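You operate a simulated robot arm through the tools that you are given. There is no shell and no other tool. Be economical: measure what you need, move in short steps, check, and stop when the job is done.

The job below is to be done with a simulated two-armed robot. You get a single attempt, and the scene is never put back.

TASK
Pick up the can from the top of the work table with one hand, pass it to the other hand and put it on the bottom shelf of the steel rack. Set down upright: can.
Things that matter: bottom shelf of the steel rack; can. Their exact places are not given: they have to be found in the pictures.

The check looks at the end state, three seconds after you hand in, the way a careful person would. Anything else that was tipped, shoved, dropped, spilled or broken makes it a failure.

THE ROBOT
Two 7-joint arms with two-finger parallel grippers on one trunk, on a base that drives. Base frame: it is fixed to the floor where the robot stands at the start and does not move with it; the origin is under the middle of the robot, x ahead of it, y to its left, z up. Readings come in mm, degrees, newtons and seconds.
The left shoulder is at the start at [-92, 119, 825], the right one opposite. With the tool pointing down near the work surface each hand reaches from about 100 to 560 mm from the robot's upright axis, wherever it stands, measured 20 degrees to its own side. Places, roughly: bottom shelf of the steel rack [-700, -1300, 100]. Payload 3.43 kg a hand.
The tool frame of a hand sits at the grasp point between the pads (the TCP): z along the fingers, y along the line on which they close. The tips reach 30 mm beyond it. The gripper opens to 94 mm. The fingers are 28 mm wide and 10 mm thick; the gripper's body (50 by 96 mm) begins 55 mm behind the TCP.
Orientation is that of the tool frame in the base frame, as a unit quaternion [w, x, y, z]. With the fingers straight down and closing along the base's y, the tool's x points along the base's -x, its y along +y and its z along -z.

THE INTERFACE
- The arms move only by the tool send_rows. It takes "left_targets", "right_targets" or both (then of equal length, played together; a hand with none holds still); each is text: rows parted by semicolons, each of 7 numbers parted by spaces: the shift along the tool's x, y, z in mm, then the turn, a rotation vector about the tool's x, y, z in degrees, then the gripper command, from -1 (shut) to 1 (fully open), values between in proportion. In form: tx ty tz wx wy wz hand; .... A call has 1 to 8 rows; each row is the pose to reach, as a shift and turn from the pose commanded when the call began, along the tool's axes at that moment. Rows are played at 5 a second. More than 50 mm and 8.6 degrees between two rows, or a gripper value outside its range, and nothing of the call is played. A pose out of reach is approached as far as the arm can. The call stops where the force on the tool passes 40 N (or 10 N more than at its start, if that is more) or the arm is blocked; 0.2 s more then pass. Each finger travels about 153 mm/s and halts on what it meets, pressing with about 40 N; the grip force reading is that of the motor and also rises with nothing between the fingers. The clock runs only during rows and for 0.2 s after the last one: add rows that repeat a pose to give the fingers time. The reply holds the time, the measured pose of the TCP, the force on the tool along the base axes, the opening and the grip force, in the units named above and with some noise, with the torque about the TCP (base axes, N m) and any sound that the robot's microphone picked up.
- Cameras (640 x 400 px; columns grow to the right, rows downward): "scene" is now at [28.6, 28.9, 1533.8]; the picture's right is [0.37, -0.93, 0.00], its down [-0.70, -0.28, -0.66] and it looks along [0.61, 0.25, -0.75] (base axes); focal length 271 px, centre (320, 200). "left" rides on the left gripper at [76, -14, -102] in its tool frame; the picture's right is [0.18, 0.98, 0.00], its down [-0.75, 0.14, -0.64] and it looks along [-0.63, 0.12, 0.77] (tool axes); focal length 243 px, centre (320, 200). "right" rides on the right gripper at [76, 14, -102] in its tool frame; the picture's right is [-0.18, 0.98, 0.00], its down [-0.75, -0.14, -0.64] and it looks along [-0.63, -0.12, 0.77] (tool axes); focal length 243 px, centre (320, 200).
- snapshot(camera): a new picture of that camera. The clock stands still meanwhile.
- slide_trunk(by): slides the trunk up (or, below 0, down) by that many mm; the arms and the scene camera ride with it, the base frame stays. It gives what a move gives, with no picture.
- base_move(legs): drives the robot by 1 to 6 legs, each [ahead, left, turn to the left] in mm, mm and degrees, along the robot's own axes; the way and the turn of a leg run together, so that a leg with both is an arc; at most 1500 mm and 180 degrees a leg. The arms and the cameras ride along, it lands a little off, and it stops where it bumps. It gives what a move gives.
- pan_tilt(pan, tilt): turns the head with the scene camera to pan (to the left, within 143 degrees either way) and tilt (down, from -29 to 69), counted from straight ahead of the robot. It gives what a move gives.
- measure_at(camera, pixels): there is no depth. For up to 12 entries [column, row, z] of the newest picture of that camera ("zoom" is the newest enlarged one), the place [x, y] in the base frame at which the ray of that pixel passes the height z, good to about 2 mm. The clock stands still meanwhile.
- close_up(camera, box): a new picture of the part [left, top, right, bottom] of that camera's present view, enlarged. The clock stands still meanwhile.
- sign_off(): hands the job in; it is judged then, once.

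Work in short steps. Measure before you move; look again where a grasp or a placing could have gone wrong, and mend it. You have 80 turns and 62 pictures in all, those below and enlarged ones among them. Open the grippers and draw the arms clear of the work before you hand the job in, unless the task says otherwise; then end with one line.

The tools are called as name(argument=value, ...) on one line, values as JSON. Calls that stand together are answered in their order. send_rows: Moves the arms, as the interface text tells. Its arguments: {"type":"object","properties":{"left_targets":{"type":"string"},"right_targets":{"type":"string"}},"required":[]} The other tools are called the same way: slide_trunk (by) slides the trunk up or down; base_move (legs) drives the base; pan_tilt (pan, tilt) turns the head that bears the scene camera; snapshot (camera) takes a picture; measure_at (camera, pixels) gives the place at which the rays of pixels pass given heights; close_up (camera, box) takes an enlarged picture of a part of a camera's view; sign_off () hands the job in.

At the start:

```text
time_s: 0.0
left_tool_pos: [383.1, 346.6, 1075.3]
left_orientation: [0.0, 0.001, 1.0, 0.0]
left_ft_force: [0.8, 0.7, 0.0]
left_torque: [0.0, 0.0, 0.01]
left_gripper_width: 93.9
left_grasp_force: 0.0
right_tool_pos: [361.9, -24.0, 1118.3]
right_orientation: [0.0, 0.0, 1.0, -0.001]
right_ft_force: [0.5, -0.1, 0.0]
right_torque: [-0.02, 0.02, 0.0]
right_gripper_width: 93.9
right_grasp_force: 0.0
trunk travel left (down, up): [-250.0, 85.0]
robot x, y, heading: [-1.0, -3.2, -0.0]
head pan, tilt: [21.9, 48.8]
```

scene: 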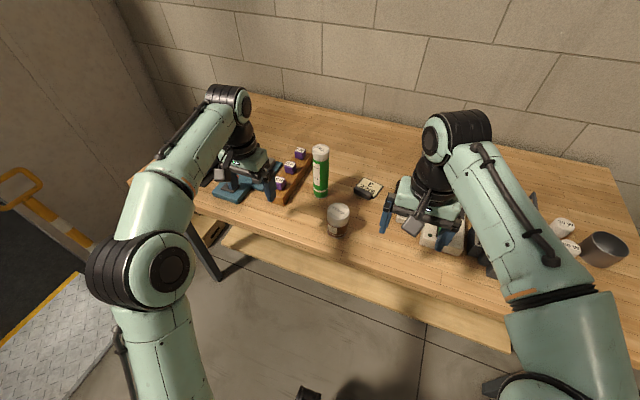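
right: 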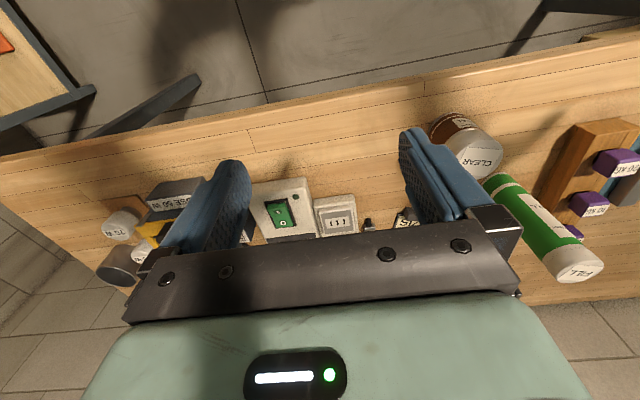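
left: 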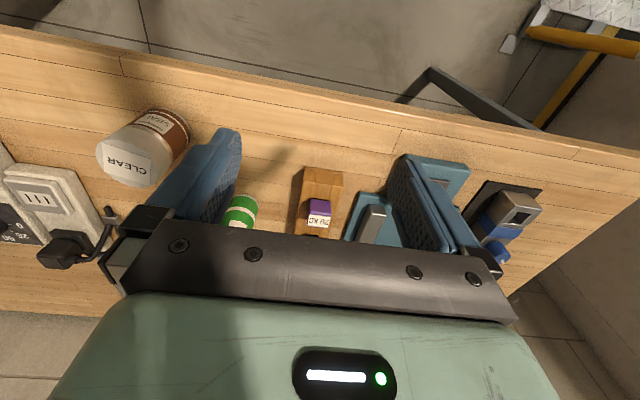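

The pictures show a jar labelled CLEAR (scene 338,218), a green tube (320,170) and a dark cylinder (603,248). I enlarge both areas to tell which is the can.

close_up(camera="scene", box=[260, 130, 420, 250])

close_up(camera="scene", box=[500, 180, 640, 290])

close_up(camera="left", box=[60, 80, 260, 240])

close_up(camera="right", box=[80, 160, 240, 290])

```text
3.33 times, centred on (340, 190) of scene
```

zoom: 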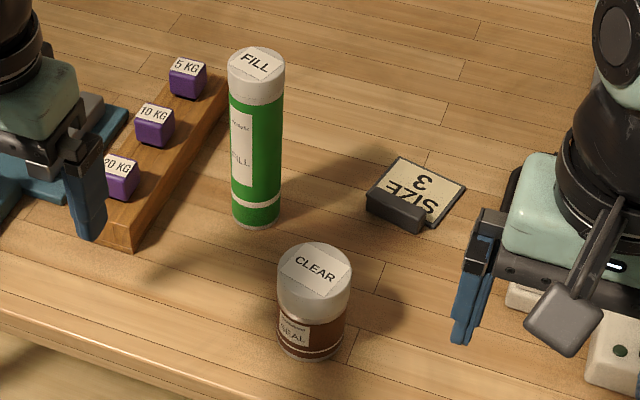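

```text
3.64 times, centred on (570, 235) of scene
```

zoom: 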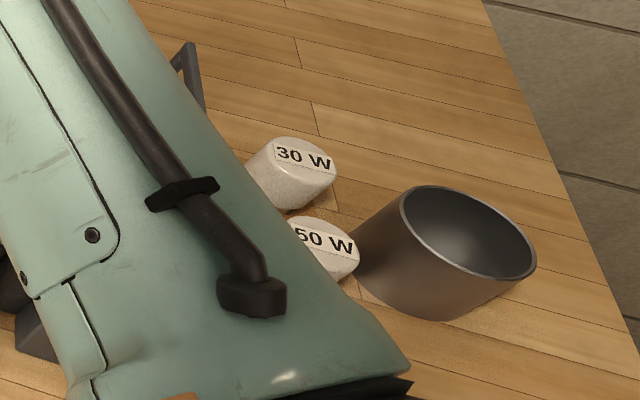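

```text
2.50 times, centred on (160, 160) of left
```

zoom: 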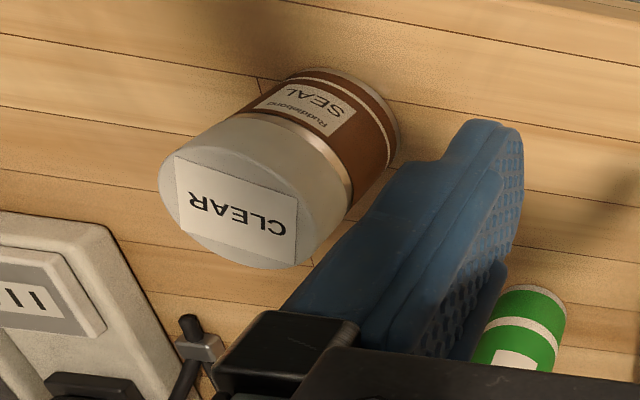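

```text
3.08 times, centred on (160, 225) of right
```

zoom: 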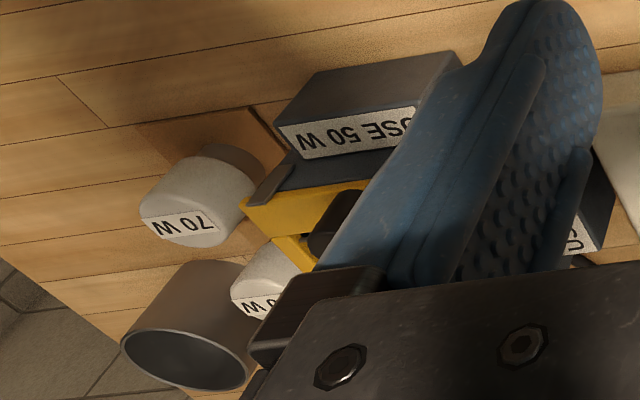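

The brown SEAL can with the white CLEAR lid is the can (scene lid centre about (339,211), left view lid centre about (123,164)). I measure lid and base in both views at several heights to find the table height and the can's place.

measure_at(camera="scene", pixels=[[338.5, 211.5, 800], [338.5, 211.5, 850], [338.5, 211.5, 900], [337, 235, 700], [337, 235, 750], [337, 235, 800], [328, 215, 850], [350, 213, 850]])

measure_at(camera="left", pixels=[[124, 164, 800], [124, 164, 850], [124, 164, 900], [172, 125, 700], [172, 125, 750], [172, 125, 800], [96, 150, 850], [152, 180, 850]])

measure_at(camera="right", pixels=[[480, 155, 800], [480, 155, 850], [480, 155, 900], [455, 128, 750]])

```text
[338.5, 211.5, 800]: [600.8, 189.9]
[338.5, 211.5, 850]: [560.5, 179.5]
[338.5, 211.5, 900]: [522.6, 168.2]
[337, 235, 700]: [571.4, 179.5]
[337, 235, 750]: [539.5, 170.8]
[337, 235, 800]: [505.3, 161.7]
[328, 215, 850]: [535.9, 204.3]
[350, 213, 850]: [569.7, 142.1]
```

```text
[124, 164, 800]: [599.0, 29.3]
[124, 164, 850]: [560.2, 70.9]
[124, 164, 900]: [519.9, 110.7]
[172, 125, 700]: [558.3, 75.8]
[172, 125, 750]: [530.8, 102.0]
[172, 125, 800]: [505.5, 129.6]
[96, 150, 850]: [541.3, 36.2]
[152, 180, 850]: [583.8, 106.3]
```

```text
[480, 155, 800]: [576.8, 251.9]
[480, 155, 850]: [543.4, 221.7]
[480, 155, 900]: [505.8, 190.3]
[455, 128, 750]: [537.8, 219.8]
```

Triangulating gives the lid at about (478,155,956) and the table top near 848, diameter about 62 mm. Before choosing grasps, I look at the rack.

pan_tilt(pan=-118, tilt=35)

snapshot(camera="scene")

```text
time_s: 2.2
left_tool_pos: [383.1, 348.0, 1075.6]
left_orientation: [0.0, -0.001, 1.0, 0.0]
left_ft_force: [-0.4, 0.8, -0.6]
left_torque: [0.01, 0.01, -0.02]
left_gripper_width: 94.0
left_grasp_force: 0.0
right_tool_pos: [362.6, -23.2, 1117.4]
right_orientation: [0.0, 0.0, 1.0, 0.001]
right_ft_force: [-0.6, 0.7, 0.5]
right_torque: [0.03, -0.02, 0.04]
right_gripper_width: 93.8
right_grasp_force: 0.0
trunk travel left (down, up): [-250.0, 85.0]
robot x, y, heading: [-2.5, -1.2, -0.1]
head pan, tilt: [-118.0, 35.0]
```

```text
54 pictures are left
```

scene: 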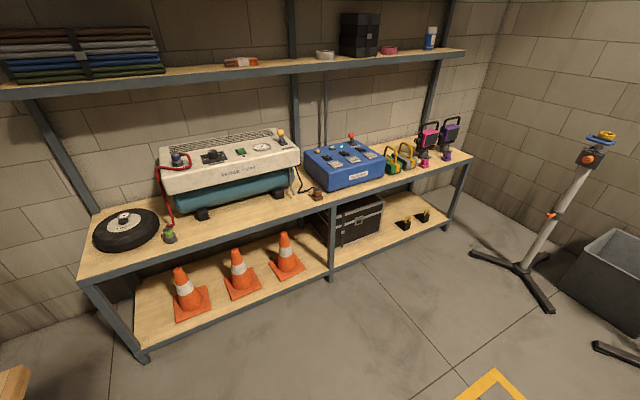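

The rack has cones on the left bay of the bottom shelf and a chest on the right bay; free spots may be around (310,275) and (385,235). I measure the shelf edges at plausible heights.

measure_at(camera="scene", pixels=[[146, 348, 100], [329, 268, 100], [447, 222, 100], [82, 280, 600], [330, 207, 600], [470, 153, 600], [146, 361, 0], [331, 280, 0], [310, 262, 100], [385, 235, 100], [404, 229, 100], [378, 203, 500]])

close_up(camera="scene", box=[270, 170, 470, 295])

close_up(camera="scene", box=[120, 210, 340, 360])

```text
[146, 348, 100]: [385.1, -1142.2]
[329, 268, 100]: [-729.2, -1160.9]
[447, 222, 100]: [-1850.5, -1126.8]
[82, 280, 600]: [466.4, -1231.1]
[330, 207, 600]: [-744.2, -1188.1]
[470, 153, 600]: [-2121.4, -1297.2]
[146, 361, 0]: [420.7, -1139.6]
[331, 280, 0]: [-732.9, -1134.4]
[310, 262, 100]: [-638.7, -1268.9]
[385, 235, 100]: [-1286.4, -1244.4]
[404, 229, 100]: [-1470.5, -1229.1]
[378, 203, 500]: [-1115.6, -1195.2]
```

```text
3.20 times, centred on (370, 232) of scene
```

zoom: 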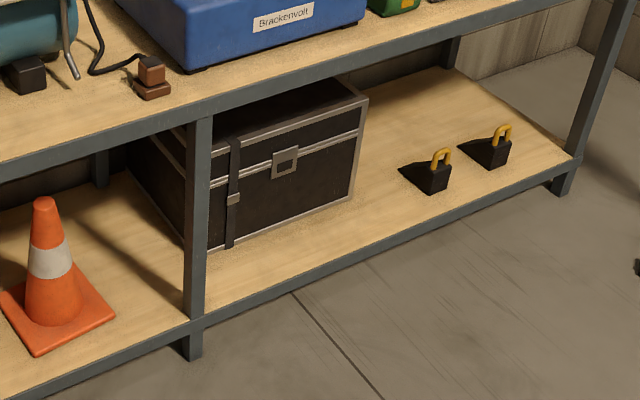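

```text
2.67 times, centred on (230, 285) of scene
```

zoom: 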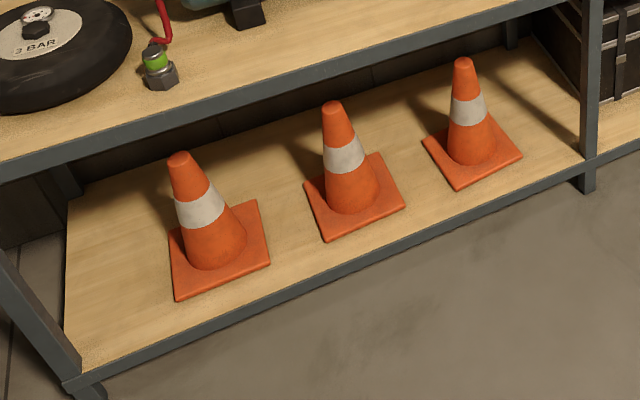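

The front edge of the bottom shelf is near y = -1145 at z ≈ 100, with free shelf between the chest and the padlocks and around the cones. I plan for the left hand to grip the can's top from above and the right hand to take its lower part tilted. First I move the left hand above the can, move the right hand aside, and turn the head back.

send_rows(left_targets="-20 -40 0 0 0 0 1; -40 -80 0 0 0 0 1; -60 -120 0 0 0 0 1; -80 -160 0 0 0 0 1; -96 -193 0 0 0 0 1; -96 -193 0 0 0 0 1", right_targets="0 -40 0 0 0 0 1; 0 -80 0 0 0 0 1; 0 -120 0 0 0 0 1; 0 -160 0 0 0 0 1; 0 -180 0 0 0 0 1; 0 -180 0 0 0 0 1")

pan_tilt(pan=20, tilt=50)

snapshot(camera="left")

snapshot(camera="scene")

```text
time_s: 3.6
left_tool_pos: [473.6, 153.3, 1076.1]
left_orientation: [0.001, 0.0, 1.0, 0.0]
left_ft_force: [-0.2, 0.0, 0.1]
left_torque: [-0.05, 0.01, -0.01]
left_gripper_width: 93.7
left_grasp_force: 0.1
left hand out of reach, approached as far as the arm can: row 5, 6
right_tool_pos: [360.6, -203.7, 1119.2]
right_orientation: [0.001, 0.0, 1.0, 0.0]
right_ft_force: [0.6, 0.3, -0.3]
right_torque: [0.02, -0.03, -0.01]
right_gripper_width: 93.7
right_grasp_force: 0.1
trunk travel left (down, up): [-250.0, 85.0]
robot x, y, heading: [-2.1, 1.4, -0.1]
head pan, tilt: [-118.0, 35.0]
```

```text
time_s: 5.8
left_tool_pos: [473.1, 153.0, 1076.4]
left_orientation: [0.0, 0.001, 1.0, 0.0]
left_ft_force: [-0.2, -0.3, 0.4]
left_torque: [0.0, -0.01, 0.0]
left_gripper_width: 94.0
left_grasp_force: 0.2
right_tool_pos: [361.2, -204.7, 1119.4]
right_orientation: [0.0, 0.0, 1.0, -0.001]
right_ft_force: [-0.3, 0.0, 0.4]
right_torque: [-0.01, -0.01, 0.0]
right_gripper_width: 94.0
right_grasp_force: 0.1
trunk travel left (down, up): [-250.0, 85.0]
robot x, y, heading: [4.2, -1.8, 0.0]
head pan, tilt: [20.0, 50.0]
```

```text
51 pictures are left
```

left: 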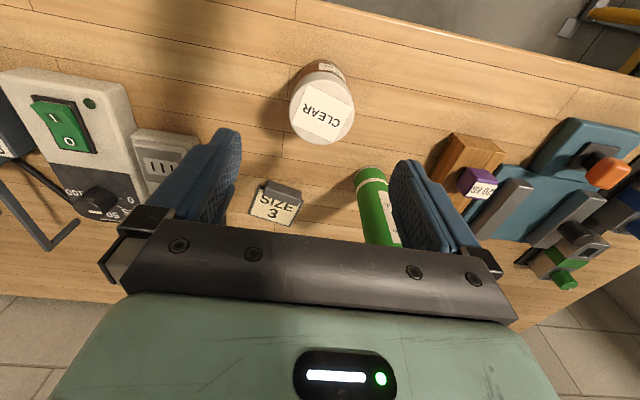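

```text
50 pictures are left
```

scene: 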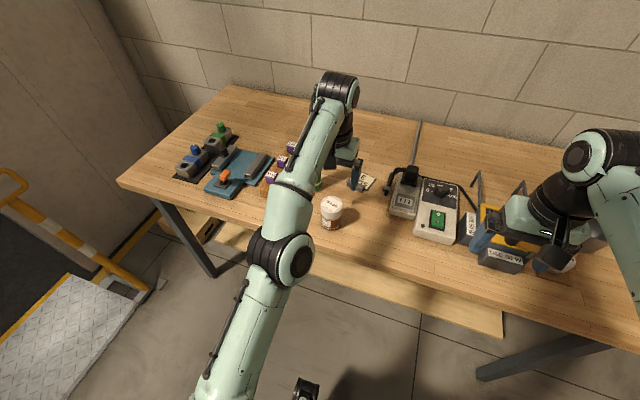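

The lid shows at (322,110) in the left view and (332,206) in the scene view. I measure its place again from both.

measure_at(camera="left", pixels=[[322, 112, 930], [322, 112, 945], [322, 112, 960], [290, 110, 950], [354, 114, 950], [320, 75, 850], [370, 185, 850], [323, 82, 950], [321, 143, 950]])

measure_at(camera="scene", pixels=[[331.5, 205, 900], [331.5, 205, 930], [331.5, 205, 960], [331, 228, 830], [331, 228, 850], [331, 228, 870], [320, 205, 900], [343, 205, 900]])

close_up(camera="scene", box=[290, 170, 370, 250])

close_up(camera="left", box=[260, 40, 400, 160])

```text
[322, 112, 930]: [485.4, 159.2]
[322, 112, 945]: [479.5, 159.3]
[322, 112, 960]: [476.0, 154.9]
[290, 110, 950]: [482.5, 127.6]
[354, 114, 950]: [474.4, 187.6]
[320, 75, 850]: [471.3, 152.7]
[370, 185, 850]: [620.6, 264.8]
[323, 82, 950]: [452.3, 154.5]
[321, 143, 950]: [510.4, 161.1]
```

```text
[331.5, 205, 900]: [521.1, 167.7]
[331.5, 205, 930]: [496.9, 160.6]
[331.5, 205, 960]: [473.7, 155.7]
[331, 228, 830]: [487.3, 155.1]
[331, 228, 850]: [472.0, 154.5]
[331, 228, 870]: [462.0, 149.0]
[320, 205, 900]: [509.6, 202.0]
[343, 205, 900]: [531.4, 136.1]
```

```text
5.00 times, centred on (330, 210) of scene
```

zoom: 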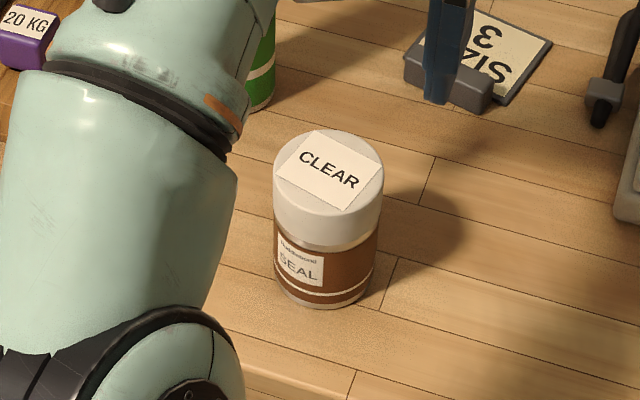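

```text
3.33 times, centred on (330, 100) of left
```

zoom: 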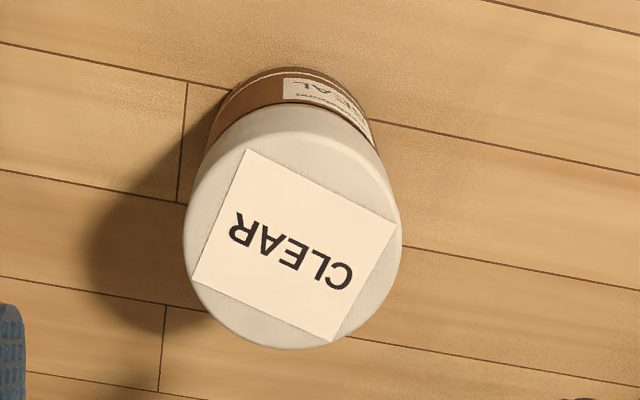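

The can's axis is at (476,156), top z ≈ 958, base ≈ 850, diameter about 60 mm. I descend with open fingers to just above gripping height, then check.

send_rows(left_targets="0 1 40 0 0 0 1; -2 2 75 0 0 0 1; -3 3 100 0 0 0 1; -3 3 100 0 0 0 1")

snapshot(camera="left")

```text
time_s: 6.8
left_tool_pos: [474.8, 155.5, 974.6]
left_orientation: [0.001, 0.001, 1.0, 0.001]
left_ft_force: [-0.1, -0.2, 0.6]
left_torque: [0.02, 0.03, 0.01]
left_gripper_width: 94.1
left_grasp_force: 0.0
left hand out of reach, approached as far as the arm can: row 1
right_tool_pos: [361.7, -203.3, 1119.2]
right_orientation: [0.0, -0.001, 1.0, 0.0]
right_ft_force: [0.8, -0.6, 0.8]
right_torque: [0.0, -0.03, 0.0]
right_gripper_width: 93.9
right_grasp_force: 0.1
trunk travel left (down, up): [-250.0, 85.0]
robot x, y, heading: [0.7, -1.2, -0.1]
head pan, tilt: [20.0, 50.0]
```

```text
47 pictures are left
```

left: 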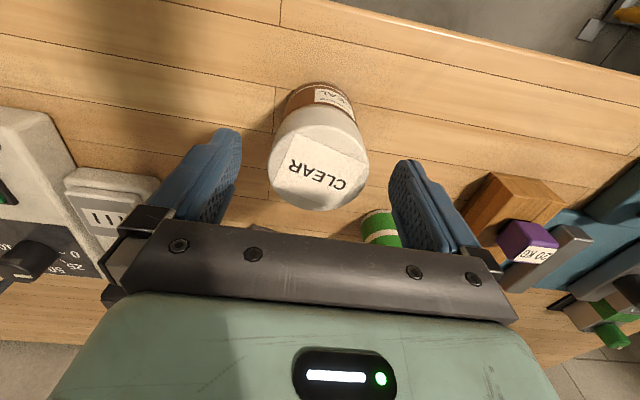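

The can sits centred between the fingers (lid at (318,160), fingers at about 225 and 410). I go down 28 mm more to TCP z ≈ 947 and close.

measure_at(camera="left", pixels=[[318, 162, 958], [268, 158, 958], [369, 165, 958], [320, 212, 958]])

send_rows(left_targets="0 0 14 0 0 0 1; 0 0 28 0 0 0 1; 0 0 28 0 0 0 1")

snapshot(camera="left")

```text
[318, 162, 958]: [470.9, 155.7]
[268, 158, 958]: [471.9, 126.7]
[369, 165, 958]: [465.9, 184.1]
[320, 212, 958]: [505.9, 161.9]
```

```text
time_s: 7.6
left_tool_pos: [477.0, 155.4, 944.7]
left_orientation: [0.0, 0.0, 1.0, 0.0]
left_ft_force: [0.8, -0.1, 0.3]
left_torque: [0.03, -0.02, 0.03]
left_gripper_width: 94.2
left_grasp_force: 0.0
right_tool_pos: [361.4, -204.1, 1118.6]
right_orientation: [0.0, -0.001, 1.0, 0.0]
right_ft_force: [-0.3, 0.1, -0.1]
right_torque: [-0.01, 0.0, -0.01]
right_gripper_width: 93.7
right_grasp_force: 0.0
trunk travel left (down, up): [-250.0, 85.0]
robot x, y, heading: [-0.7, 2.6, 0.3]
head pan, tilt: [20.0, 50.0]
```

```text
46 pictures are left
```

left: 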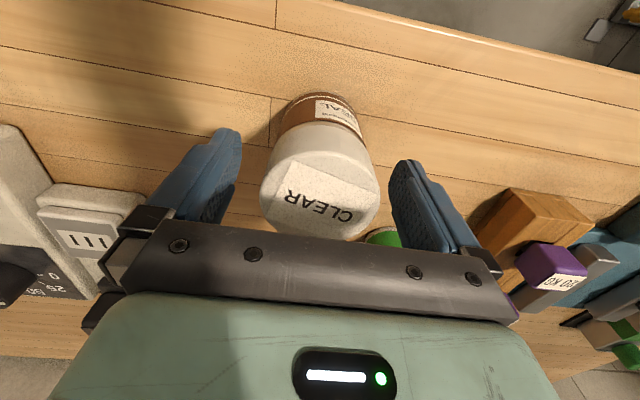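

The fingers straddle the lid evenly (can columns 262–380 between fingers at about 235 and 395). I close and lift slightly.

send_rows(left_targets="0 0 0 0 0 0 0.3; 0 0 0 0 0 0 -0.2; 0 0 0 0 0 0 -1; 0 0 0 0 0 0 -1; 0 0 0 0 0 0 -1; 0 0 -20 0 0 0 -1; 0 0 -50 0 0 0 -1; 0 0 -50 0 0 0 -1")

snapshot(camera="scene")

```text
time_s: 9.4
left_tool_pos: [476.2, 157.0, 996.2]
left_orientation: [0.001, 0.001, 1.0, 0.001]
left_ft_force: [-0.3, 0.2, 0.3]
left_torque: [0.0, -0.02, 0.03]
left_gripper_width: 0.0
left_grasp_force: 32.3
right_tool_pos: [360.9, -203.8, 1119.0]
right_orientation: [0.0, -0.001, 1.0, 0.0]
right_ft_force: [0.2, -0.7, -0.1]
right_torque: [-0.05, -0.02, -0.01]
right_gripper_width: 94.0
right_grasp_force: 0.1
trunk travel left (down, up): [-250.0, 85.0]
robot x, y, heading: [-1.2, -1.9, 0.1]
head pan, tilt: [20.0, 50.0]
```

```text
45 pictures are left
```

scene: 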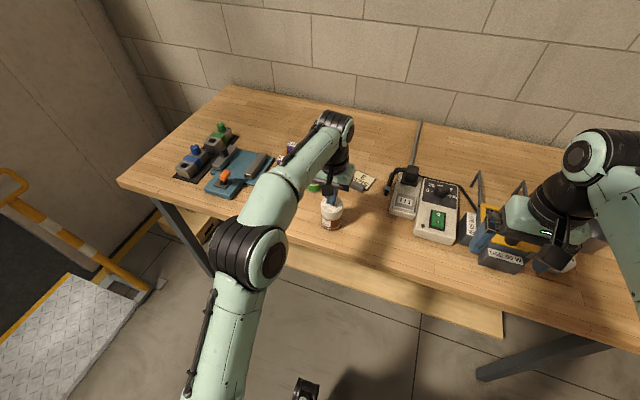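

The opening reads 0, so the grip missed or slipped off. I look closely.

close_up(camera="scene", box=[290, 160, 390, 240])

snapshot(camera="left")

```text
5.00 times, centred on (340, 200) of scene
```

zoom: 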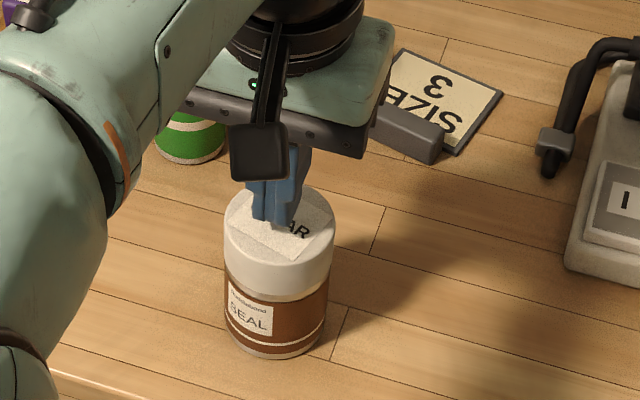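

```text
43 pictures are left
```

left: 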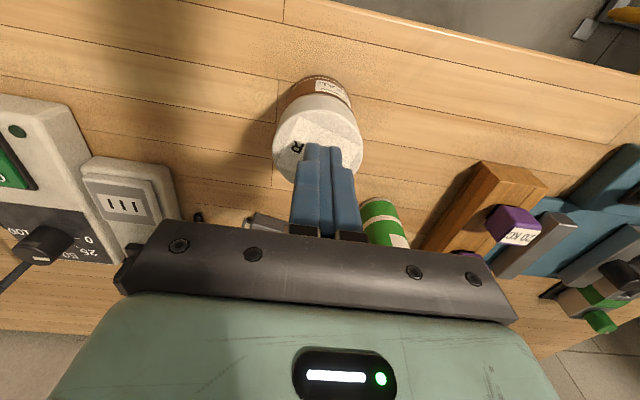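

The can still stands upright; the closed fingers are above or beside it, possibly it slid towards the robot. I measure its present place.

measure_at(camera="scene", pixels=[[331.8, 208.6, 960], [331.8, 208.6, 930], [331, 227, 850]])

measure_at(camera="left", pixels=[[318, 137, 960], [318, 137, 945], [318, 137, 930], [318, 137, 900], [272, 140, 945], [363, 140, 945], [317, 76, 850], [320, 185, 945]])

close_up(camera="left", box=[240, 60, 400, 240])

```text
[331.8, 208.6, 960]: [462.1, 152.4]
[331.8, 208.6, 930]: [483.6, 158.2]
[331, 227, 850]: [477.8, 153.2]
```

```text
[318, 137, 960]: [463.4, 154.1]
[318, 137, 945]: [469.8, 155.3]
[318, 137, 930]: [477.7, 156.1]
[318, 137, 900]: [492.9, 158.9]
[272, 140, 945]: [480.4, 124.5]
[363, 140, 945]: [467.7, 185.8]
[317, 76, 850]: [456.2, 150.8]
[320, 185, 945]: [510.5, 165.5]
```

```text
2.22 times, centred on (320, 150) of left
```

zoom: 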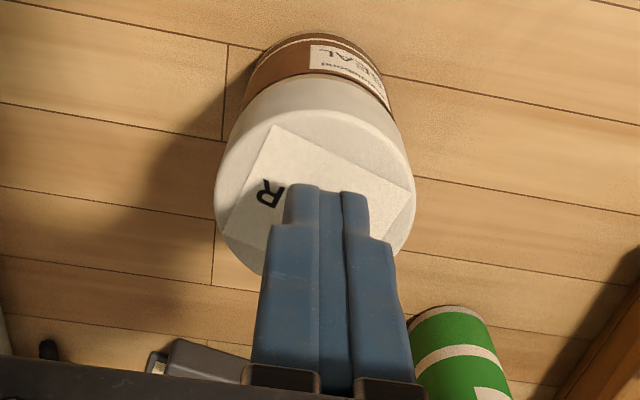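

The can is upright and both views put its lid at about (463,153,960): the grip probably slipped off the cap. I raise, open and look again.

send_rows(left_targets="0 0 -20 0 0 0 -1; 0 0 -40 0 0 0 0; 0 0 -40 0 0 0 1; 0 0 -40 0 0 0 1")

close_up(camera="left", box=[240, 40, 400, 140])

close_up(camera="scene", box=[290, 170, 370, 250])

```text
time_s: 10.4
left_tool_pos: [474.5, 155.7, 1035.6]
left_orientation: [0.0, 0.0, 1.0, 0.0]
left_ft_force: [0.5, 0.6, -0.1]
left_torque: [0.0, 0.0, -0.02]
left_gripper_width: 94.0
left_grasp_force: 0.1
right_tool_pos: [362.1, -205.0, 1118.1]
right_orientation: [0.0, 0.001, 1.0, 0.001]
right_ft_force: [-0.7, -0.1, -0.1]
right_torque: [0.03, 0.0, 0.01]
right_gripper_width: 93.8
right_grasp_force: 0.0
trunk travel left (down, up): [-250.0, 85.0]
robot x, y, heading: [-4.6, -1.3, -0.1]
head pan, tilt: [20.0, 50.0]
```

```text
4.00 times, centred on (320, 90) of left
```

zoom: 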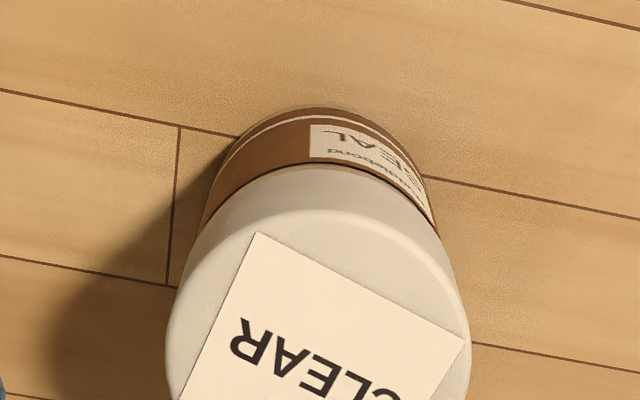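

```text
5.00 times, centred on (330, 210) of scene
```

zoom: 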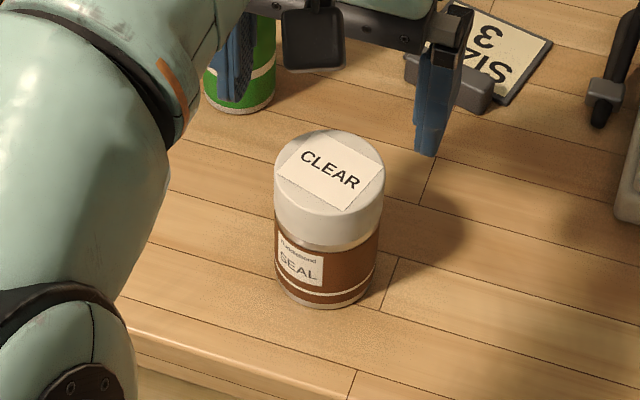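

The can has not moved (lid again at zoom (329,173)). I descend deeper to TCP z ≈ 925, close, and read the opening before any lift.

send_rows(left_targets="-1 0 40 0 0 0 1; -1 0 80 0 0 0 1; -1 0 110 0 0 0 1; -1 0 110 0 0 0 1; -1 0 110 0 0 0 0.2; -1 0 110 0 0 0 -1; -1 0 110 0 0 0 -1; -1 0 110 0 0 0 -1")

close_up(camera="left", box=[160, 60, 480, 260])

```text
time_s: 12.2
left_tool_pos: [476.2, 155.2, 925.7]
left_orientation: [0.0, 0.001, 1.0, 0.0]
left_ft_force: [-0.3, 1.2, 0.4]
left_torque: [-0.02, 0.04, 0.0]
left_gripper_width: 63.8
left_grasp_force: 39.7
right_tool_pos: [361.9, -204.8, 1118.1]
right_orientation: [0.0, -0.001, 1.0, 0.0]
right_ft_force: [-0.3, -0.1, -0.2]
right_torque: [0.0, 0.0, -0.01]
right_gripper_width: 94.0
right_grasp_force: 0.0
trunk travel left (down, up): [-250.0, 85.0]
robot x, y, heading: [-1.9, -2.2, 0.1]
head pan, tilt: [20.0, 50.0]
```

```text
2.00 times, centred on (320, 160) of left
```

zoom: 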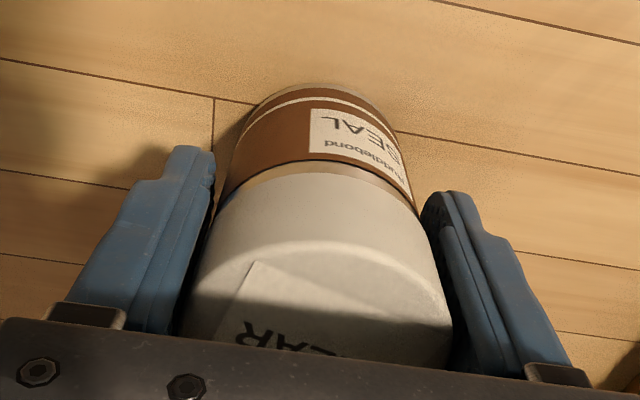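

Opening 63.8 mm with 40 N: now it is gripped. I lift slowly, 30 mm, and check whether it holds.

send_rows(left_targets="0 0 -3 0 0 0 -1; 0 0 -6 0 0 0 -1; 0 0 -10 0 0 0 -1; 0 0 -15 0 0 0 -1; 0 0 -15 0 0 0 -1")

close_up(camera="left", box=[160, 60, 480, 260])

```text
time_s: 13.4
left_tool_pos: [478.2, 155.8, 941.8]
left_orientation: [0.001, 0.0, 1.0, -0.001]
left_ft_force: [0.4, -0.6, -3.2]
left_torque: [0.0, 0.01, 0.02]
left_gripper_width: 63.5
left_grasp_force: 40.2
right_tool_pos: [361.6, -204.1, 1118.2]
right_orientation: [0.0, 0.0, 1.0, 0.0]
right_ft_force: [0.3, 0.4, -0.5]
right_torque: [0.02, 0.0, -0.02]
right_gripper_width: 93.8
right_grasp_force: 0.1
trunk travel left (down, up): [-250.0, 85.0]
robot x, y, heading: [1.8, 1.0, 0.2]
head pan, tilt: [20.0, 50.0]
```

```text
2.00 times, centred on (320, 160) of left
```

zoom: 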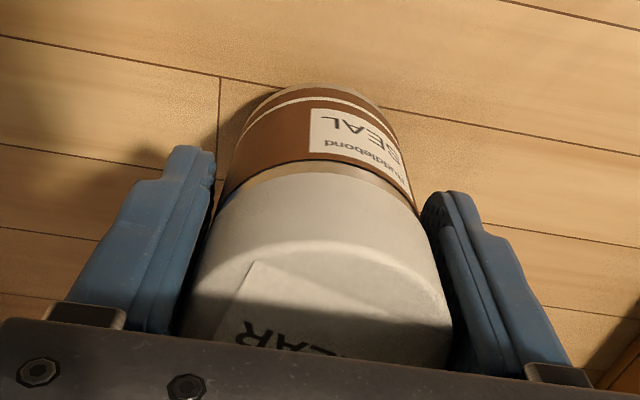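

The can holds (about 3.2 N of weight). I lift it and take it to (430,60,1100), yawing the left hand 45° clockwise, while the right hand yaws 45° to the left in place.

send_rows(left_targets="0 0 -20 0 0 0 -1; 0 0 -50 0 0 0 -1; 8 -16 -68 0 0 7.5 -1; 16 -32 -86 0 0 15 -1; 24 -48 -104 0 0 22.5 -1; 32 -64 -122 0 0 30 -1; 40 -80 -140 0 0 37.5 -1; 48 -96 -158 0 0 45 -1", right_targets="0 0 0 0 0 0 1; 0 0 0 0 0 0 1; 0 0 0 0 0 -7.5 1; 0 0 0 0 0 -15 1; 0 0 0 0 0 -22.5 1; 0 0 0 0 0 -30 1; 0 0 0 0 0 -37.5 1; 0 0 0 0 0 -45 1")

send_rows(right_targets="0 0 0 0 -8.5 0 1; 0 0 0 0 -17 0 1; 0 0 0 0 -25.5 0 1; 0 0 0 0 -34 0 1; 0 0 0 0 -42.5 0 1; 0 0 0 0 -51 0 1; 0 0 0 0 -59.5 0 1; 0 0 0 0 -68 0 1")

snapshot(camera="scene")

```text
time_s: 15.2
left_tool_pos: [428.2, 57.7, 1097.5]
left_orientation: [0.0, 0.384, 0.923, 0.0]
left_ft_force: [0.2, -0.8, -2.5]
left_torque: [0.0, 0.01, 0.01]
left_gripper_width: 63.6
left_grasp_force: 40.5
right_tool_pos: [361.9, -203.9, 1118.5]
right_orientation: [0.0, -0.383, 0.924, 0.0]
right_ft_force: [-0.5, -0.7, 0.0]
right_torque: [0.03, 0.04, 0.0]
right_gripper_width: 94.0
right_grasp_force: 0.1
trunk travel left (down, up): [-250.0, 85.0]
robot x, y, heading: [1.1, -3.6, 0.2]
head pan, tilt: [20.0, 50.0]
```

```text
time_s: 17.0
left_tool_pos: [428.7, 57.6, 1097.5]
left_orientation: [0.0, 0.382, 0.924, 0.0]
left_ft_force: [-0.8, 0.1, -2.3]
left_torque: [0.0, 0.03, 0.0]
left_gripper_width: 63.6
left_grasp_force: 39.8
right_tool_pos: [363.0, -203.9, 1117.2]
right_orientation: [0.517, -0.317, 0.766, 0.214]
right_ft_force: [-0.1, -0.4, -0.4]
right_torque: [-0.02, -0.02, 0.02]
right_gripper_width: 94.0
right_grasp_force: 0.1
trunk travel left (down, up): [-250.0, 85.0]
robot x, y, heading: [0.3, 1.7, -0.0]
head pan, tilt: [20.0, 50.0]
```

```text
37 pictures are left
```

scene: 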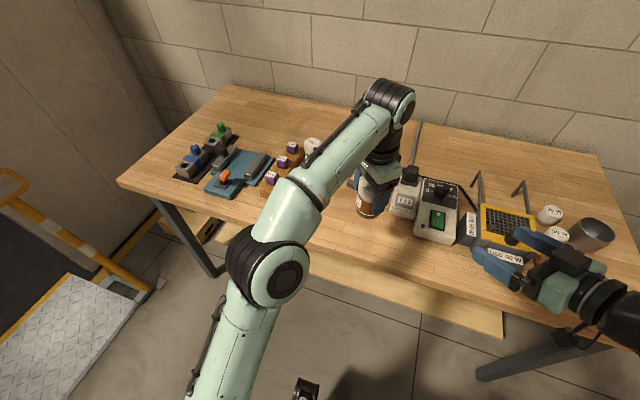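

The left hand holds the can at (428,58), base z ≈ 1021, and the right hand has pitched to 22° below horizontal. I finish the pitch to 10° and move the right hand to a standoff 90 mm before the can.

send_rows(right_targets="1.4 23 26 0 -2 0 1; 2.8 46 52 0 -4 0 1; 4.1 69 78 0 -6 0 1; 5.5 92 104 0 -8 0 1; 6.8 115.5 130 0 -10 0 1; 8.2 138.6 155.8 0 -12 0 1; 8.2 138.6 155.8 0 -12 0 1")

snapshot(camera="right")

close_up(camera="scene", box=[300, 120, 500, 280])

```text
time_s: 18.6
left_tool_pos: [429.1, 57.2, 1098.2]
left_orientation: [0.0, 0.383, 0.924, -0.001]
left_ft_force: [-0.1, 0.3, -2.1]
left_torque: [0.01, 0.03, -0.01]
left_gripper_width: 63.3
left_grasp_force: 39.6
right_tool_pos: [364.6, -6.5, 1052.6]
right_orientation: [0.593, -0.294, 0.708, 0.246]
right_ft_force: [-0.7, -1.2, 0.0]
right_torque: [-0.01, -0.02, 0.03]
right_gripper_width: 94.1
right_grasp_force: 0.1
trunk travel left (down, up): [-250.0, 85.0]
robot x, y, heading: [-0.1, 0.1, -0.2]
head pan, tilt: [20.0, 50.0]
```

```text
36 pictures are left
```

right: 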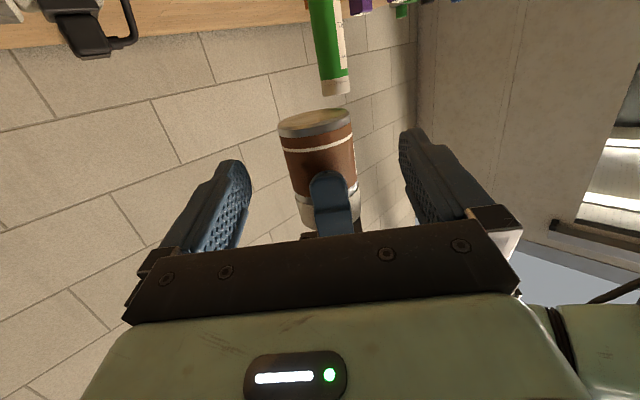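

```text
2.50 times, centred on (400, 200) of scene
```

zoom: 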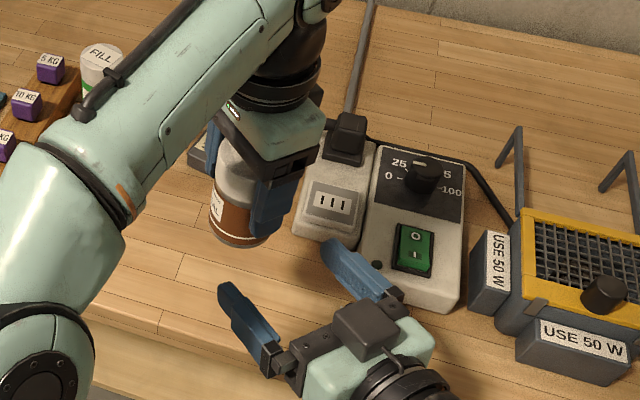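

The can is centred between the right fingers (bottom at (315,122), fingers at about 235 and 415). I advance 65 mm horizontally and look again.

send_rows(right_targets="-3.5 0 20 0 0 0 1; -7 0 40 0 0 0 1; -11.3 0 64 0 0 0 1; -11.3 0 64 0 0 0 1")

snapshot(camera="right")

close_up(camera="scene", box=[330, 140, 450, 240])

```text
time_s: 19.6
left_tool_pos: [429.1, 57.1, 1097.5]
left_orientation: [0.0, 0.382, 0.924, 0.0]
left_ft_force: [0.6, -0.6, -2.4]
left_torque: [0.04, 0.01, 0.0]
left_gripper_width: 63.4
left_grasp_force: 39.5
right_tool_pos: [411.2, 41.3, 1053.4]
right_orientation: [0.594, -0.293, 0.708, 0.246]
right_ft_force: [-0.1, 0.4, 0.2]
right_torque: [0.02, 0.02, -0.01]
right_gripper_width: 94.1
right_grasp_force: 0.0
trunk travel left (down, up): [-250.0, 85.0]
robot x, y, heading: [0.8, 0.4, 0.1]
head pan, tilt: [20.0, 50.0]
```

```text
34 pictures are left
```

right: 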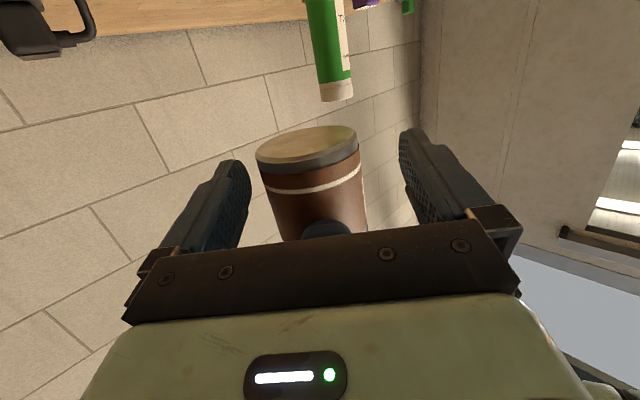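

```text
4.00 times, centred on (390, 190) of scene
```

zoom: 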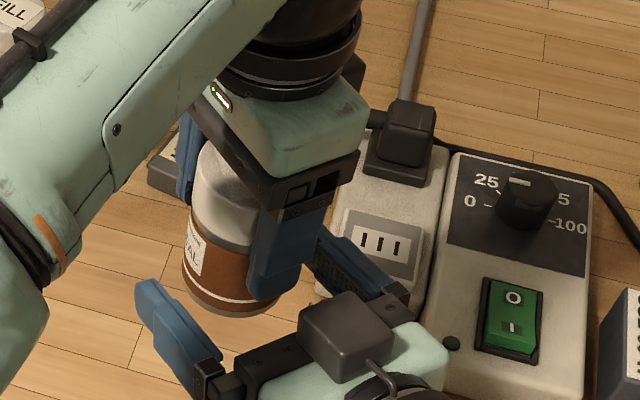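

Clearance looks good; the right palm is still about 30 mm from the left finger. I advance the last 24 mm and close the right fingers gently, the left still holding.

send_rows(right_targets="-2 -1 12 0 0 0 1; -4.2 -1 23.5 0 0 0 1; -4.2 -1 23.5 0 0 0 1; -4.2 -1 23.5 0 0 0 0.6; -4.2 -1 23.5 0 0 0 0.4; -4.2 -1 23.5 0 0 0 -1; -4.2 -1 23.5 0 0 0 -1; -4.2 -1 23.5 0 0 0 -1")

snapshot(camera="right")

close_up(camera="scene", box=[330, 140, 450, 240])

```text
time_s: 21.4
left_tool_pos: [428.3, 57.7, 1098.6]
left_orientation: [-0.002, 0.382, 0.924, 0.0]
left_ft_force: [-19.1, 6.6, -2.8]
left_torque: [0.02, 0.12, -0.1]
left_gripper_width: 63.5
left_grasp_force: 40.1
right_tool_pos: [429.0, 54.2, 1052.5]
right_orientation: [0.593, -0.292, 0.709, 0.246]
right_ft_force: [20.0, -7.4, 0.6]
right_torque: [0.26, 0.8, 0.01]
right_gripper_width: 63.5
right_grasp_force: 40.1
trunk travel left (down, up): [-250.0, 85.0]
robot x, y, heading: [2.1, 3.5, -0.2]
head pan, tilt: [20.0, 50.0]
```

```text
32 pictures are left
```

right: 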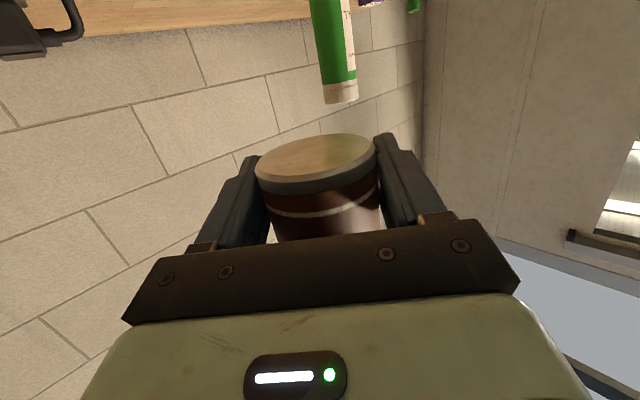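

```text
4.00 times, centred on (390, 190) of scene
```

zoom: 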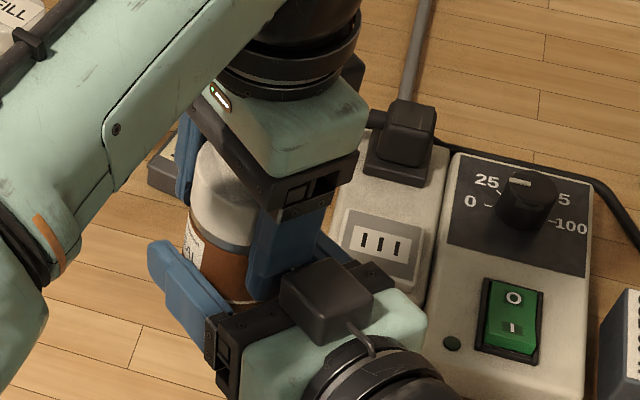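

Both hands hold the can (63.5 mm each), with about 20 N of side force between them. I relax that by shifting the right hand 2 mm along the force.

send_rows(right_targets="0 -1 0 0 0 0 -1; 0 -2 0 0 0 0 -1; 0 -2 0 0 0 0 -1")

```text
time_s: 22.2
left_tool_pos: [428.4, 58.7, 1096.7]
left_orientation: [0.0, 0.381, 0.924, 0.0]
left_ft_force: [-11.6, 9.9, 1.7]
left_torque: [-0.12, 0.35, 0.03]
left_gripper_width: 63.1
left_grasp_force: 39.8
right_tool_pos: [430.8, 55.3, 1051.8]
right_orientation: [0.593, -0.293, 0.708, 0.245]
right_ft_force: [12.4, -8.6, -2.6]
right_torque: [0.53, 0.2, -0.07]
right_gripper_width: 63.5
right_grasp_force: 39.9
trunk travel left (down, up): [-250.0, 85.0]
robot x, y, heading: [2.0, 4.7, -0.1]
head pan, tilt: [20.0, 50.0]
```

The side force fell to about 15 N; I shift 3 mm more.

send_rows(right_targets="0 -1.5 0 0 0 0 -1; 0 -3 0 0 0 0 -1; 0 -3 0 0 0 0 -1")

```text
time_s: 23.0
left_tool_pos: [430.2, 57.3, 1096.8]
left_orientation: [0.002, 0.383, 0.924, 0.0]
left_ft_force: [6.4, 5.0, 3.2]
left_torque: [0.25, 0.03, 0.4]
left_gripper_width: 63.2
left_grasp_force: 39.5
right_tool_pos: [431.0, 53.3, 1052.6]
right_orientation: [0.593, -0.295, 0.707, 0.247]
right_ft_force: [-6.9, -5.8, -3.6]
right_torque: [-0.05, -0.32, -0.32]
right_gripper_width: 63.5
right_grasp_force: 40.1
trunk travel left (down, up): [-250.0, 85.0]
robot x, y, heading: [-1.3, 1.4, 0.0]
head pan, tilt: [20.0, 50.0]
```

The side force is now small. I open the left fingers only to about 71 mm, so they clear the right palm, and check.

send_rows(left_targets="0 0 0 0 0 0 0.42; 0 0 0 0 0 0 0.5; 0 0 0 0 0 0 0.5")

close_up(camera="left", box=[160, 60, 480, 260])

```text
time_s: 23.8
left_tool_pos: [429.0, 57.3, 1099.1]
left_orientation: [0.001, 0.383, 0.924, -0.001]
left_ft_force: [0.8, -0.8, -0.8]
left_torque: [0.01, 0.05, 0.02]
left_gripper_width: 70.4
left_grasp_force: 0.1
right_tool_pos: [431.8, 53.4, 1052.4]
right_orientation: [0.594, -0.293, 0.707, 0.246]
right_ft_force: [0.3, -0.2, 0.1]
right_torque: [0.02, 0.0, -0.01]
right_gripper_width: 63.5
right_grasp_force: 40.1
trunk travel left (down, up): [-250.0, 85.0]
robot x, y, heading: [-1.4, 1.7, 0.1]
head pan, tilt: [20.0, 50.0]
```

```text
2.00 times, centred on (320, 160) of left
```

zoom: 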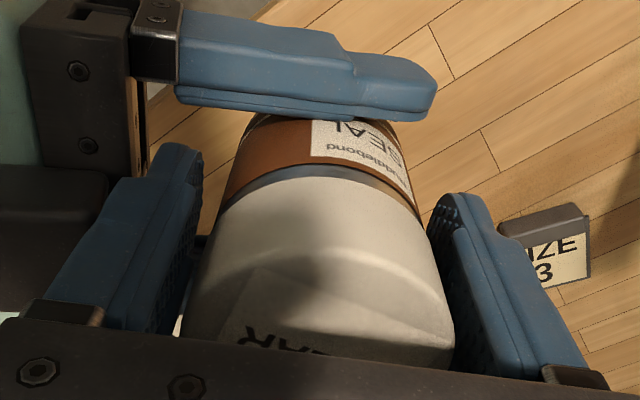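

The left fingers are free on both sides and no force remains on them. I raise the left hand straight up.

send_rows(left_targets="0 0 -8 0 0 0 0.5; 0 0 -20 0 0 0 0.5; 0 0 -40 0 0 0 0.5; 0 0 -70 0 0 0 0.5; 0 0 -105 0 0 0 0.5; 0 0 -105 0 0 0 0.5")

close_up(camera="scene", box=[330, 120, 470, 240])

```text
time_s: 25.3
left_tool_pos: [412.1, 52.5, 1133.5]
left_orientation: [0.004, 0.36, 0.933, 0.023]
left_ft_force: [10.8, 9.0, -1.0]
left_torque: [0.28, -0.42, -0.12]
left_gripper_width: 64.6
left_grasp_force: 0.1
left hand out of reach, approached as far as the arm can: row 3, 4, 5, 6
right_tool_pos: [429.4, 52.1, 1059.0]
right_orientation: [0.602, -0.293, 0.7, 0.248]
right_ft_force: [-10.8, -10.0, -2.6]
right_torque: [0.42, -0.39, 0.23]
right_gripper_width: 63.6
right_grasp_force: 40.1
trunk travel left (down, up): [-250.0, 85.0]
robot x, y, heading: [-2.3, -3.6, 0.2]
head pan, tilt: [20.0, 50.0]
stopped in row 6 (left hand): the force on the tool passed its limit at 156 N (the readings are from after the stop); the commanded pose is now the measured one
```

```text
3.33 times, centred on (400, 180) of scene
```

zoom: 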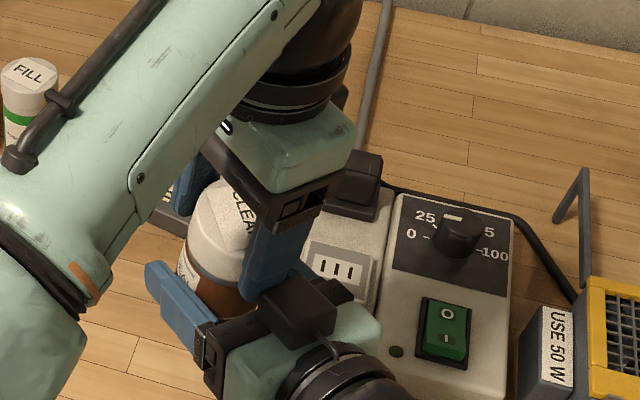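

The left hand ran out of reach upwards and got pulled back about 14 mm onto the can; the right still holds it (63.6 mm). I move the right hand back along the approach line by 8 mm to free the contact and read the forces.

send_rows(right_targets="0.7 0 -4 0 0 0 -1; 1.4 0 -8 0 0 0 -1; 1.4 0 -8 0 0 0 -1")

snapshot(camera="left")

snapshot(camera="right")

```text
time_s: 26.1
left_tool_pos: [413.0, 50.8, 1134.4]
left_orientation: [0.004, 0.363, 0.932, 0.018]
left_ft_force: [-1.1, 1.1, 4.8]
left_torque: [-0.15, 0.13, -0.08]
left_gripper_width: 70.3
left_grasp_force: 0.0
right_tool_pos: [424.6, 48.7, 1060.8]
right_orientation: [0.601, -0.295, 0.699, 0.25]
right_ft_force: [1.3, -0.3, -6.5]
right_torque: [0.18, -0.06, 0.12]
right_gripper_width: 63.7
right_grasp_force: 39.9
trunk travel left (down, up): [-250.0, 85.0]
robot x, y, heading: [1.5, -0.6, 0.3]
head pan, tilt: [20.0, 50.0]
```

```text
28 pictures are left
```

left: 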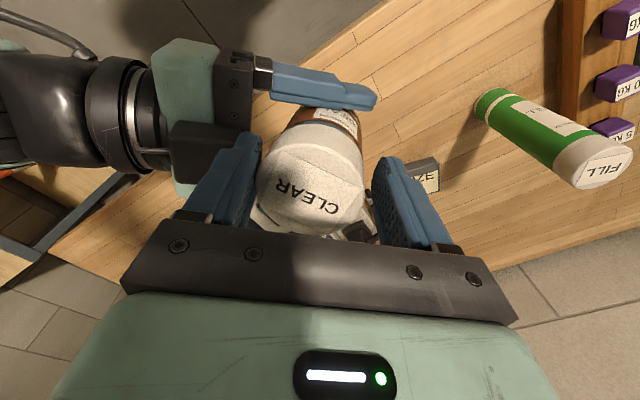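

```text
27 pictures are left
```

right: 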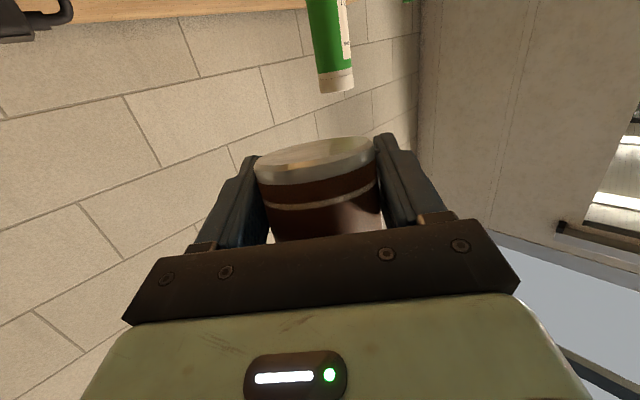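

The side forces vanished and the left opening is back to 70 mm. I now lower the right hand with the can straight down by 50 mm out from between the left fingers.

send_rows(right_targets="9.8 0 1.7 0 0 0 -1; 19.7 0 3.5 0 0 0 -1; 34.5 0 6.1 0 0 0 -1; 49.2 0 8.7 0 0 0 -1; 54.2 0 9.6 0 0 0 -1; 54.2 0 9.6 0 0 0 -1")

snapshot(camera="left")

```text
time_s: 27.5
left_tool_pos: [413.7, 52.2, 1134.3]
left_orientation: [0.004, 0.363, 0.932, 0.019]
left_ft_force: [0.4, 0.3, 0.5]
left_torque: [-0.03, 0.0, 0.01]
left_gripper_width: 70.2
left_grasp_force: 0.0
right_tool_pos: [425.0, 50.1, 1007.1]
right_orientation: [0.602, -0.295, 0.699, 0.25]
right_ft_force: [-0.3, 0.3, -2.0]
right_torque: [0.02, 0.01, 0.0]
right_gripper_width: 63.4
right_grasp_force: 39.9
trunk travel left (down, up): [-250.0, 85.0]
robot x, y, heading: [2.2, 3.2, 0.1]
head pan, tilt: [20.0, 50.0]
```

```text
26 pictures are left
```

left: 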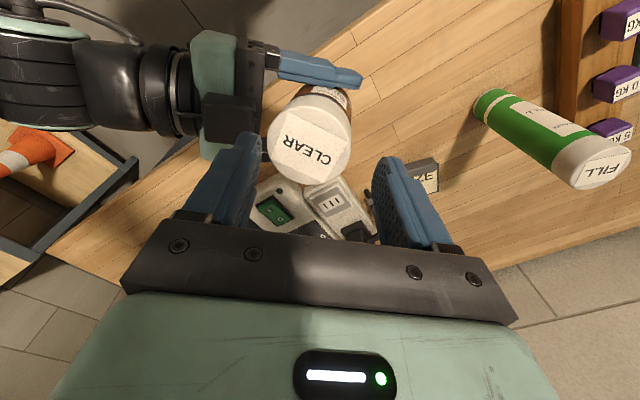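

The can is clear of the left hand. I withdraw the left hand to the left and look at the can from the scene camera.

send_rows(left_targets="40 0 0 0 0 0 0.5; 80 0 0 0 0 0 0.5; 120 0 0 0 0 0 0.5; 160 0 0 0 0 0 0.5; 200 0 0 0 0 0 0.5; 240 0 0 0 0 0 0.5; 280 0 0 0 0 0 0.5")

close_up(camera="scene", box=[320, 120, 480, 280])

```text
time_s: 29.1
left_tool_pos: [205.5, 238.2, 1135.3]
left_orientation: [0.004, 0.362, 0.932, 0.018]
left_ft_force: [0.5, 0.5, 0.0]
left_torque: [-0.02, 0.03, -0.04]
left_gripper_width: 70.4
left_grasp_force: 0.1
right_tool_pos: [424.6, 49.4, 1006.4]
right_orientation: [0.603, -0.294, 0.698, 0.25]
right_ft_force: [0.5, 0.2, -3.1]
right_torque: [0.0, -0.04, -0.01]
right_gripper_width: 63.6
right_grasp_force: 40.0
trunk travel left (down, up): [-250.0, 85.0]
robot x, y, heading: [2.2, 1.9, 0.2]
head pan, tilt: [20.0, 50.0]
```

```text
2.50 times, centred on (400, 200) of scene
```

zoom: 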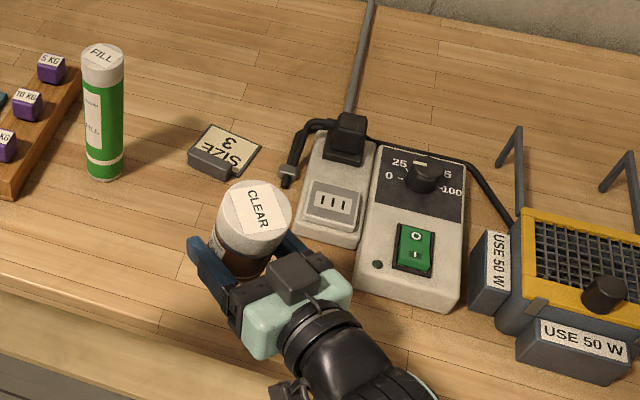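

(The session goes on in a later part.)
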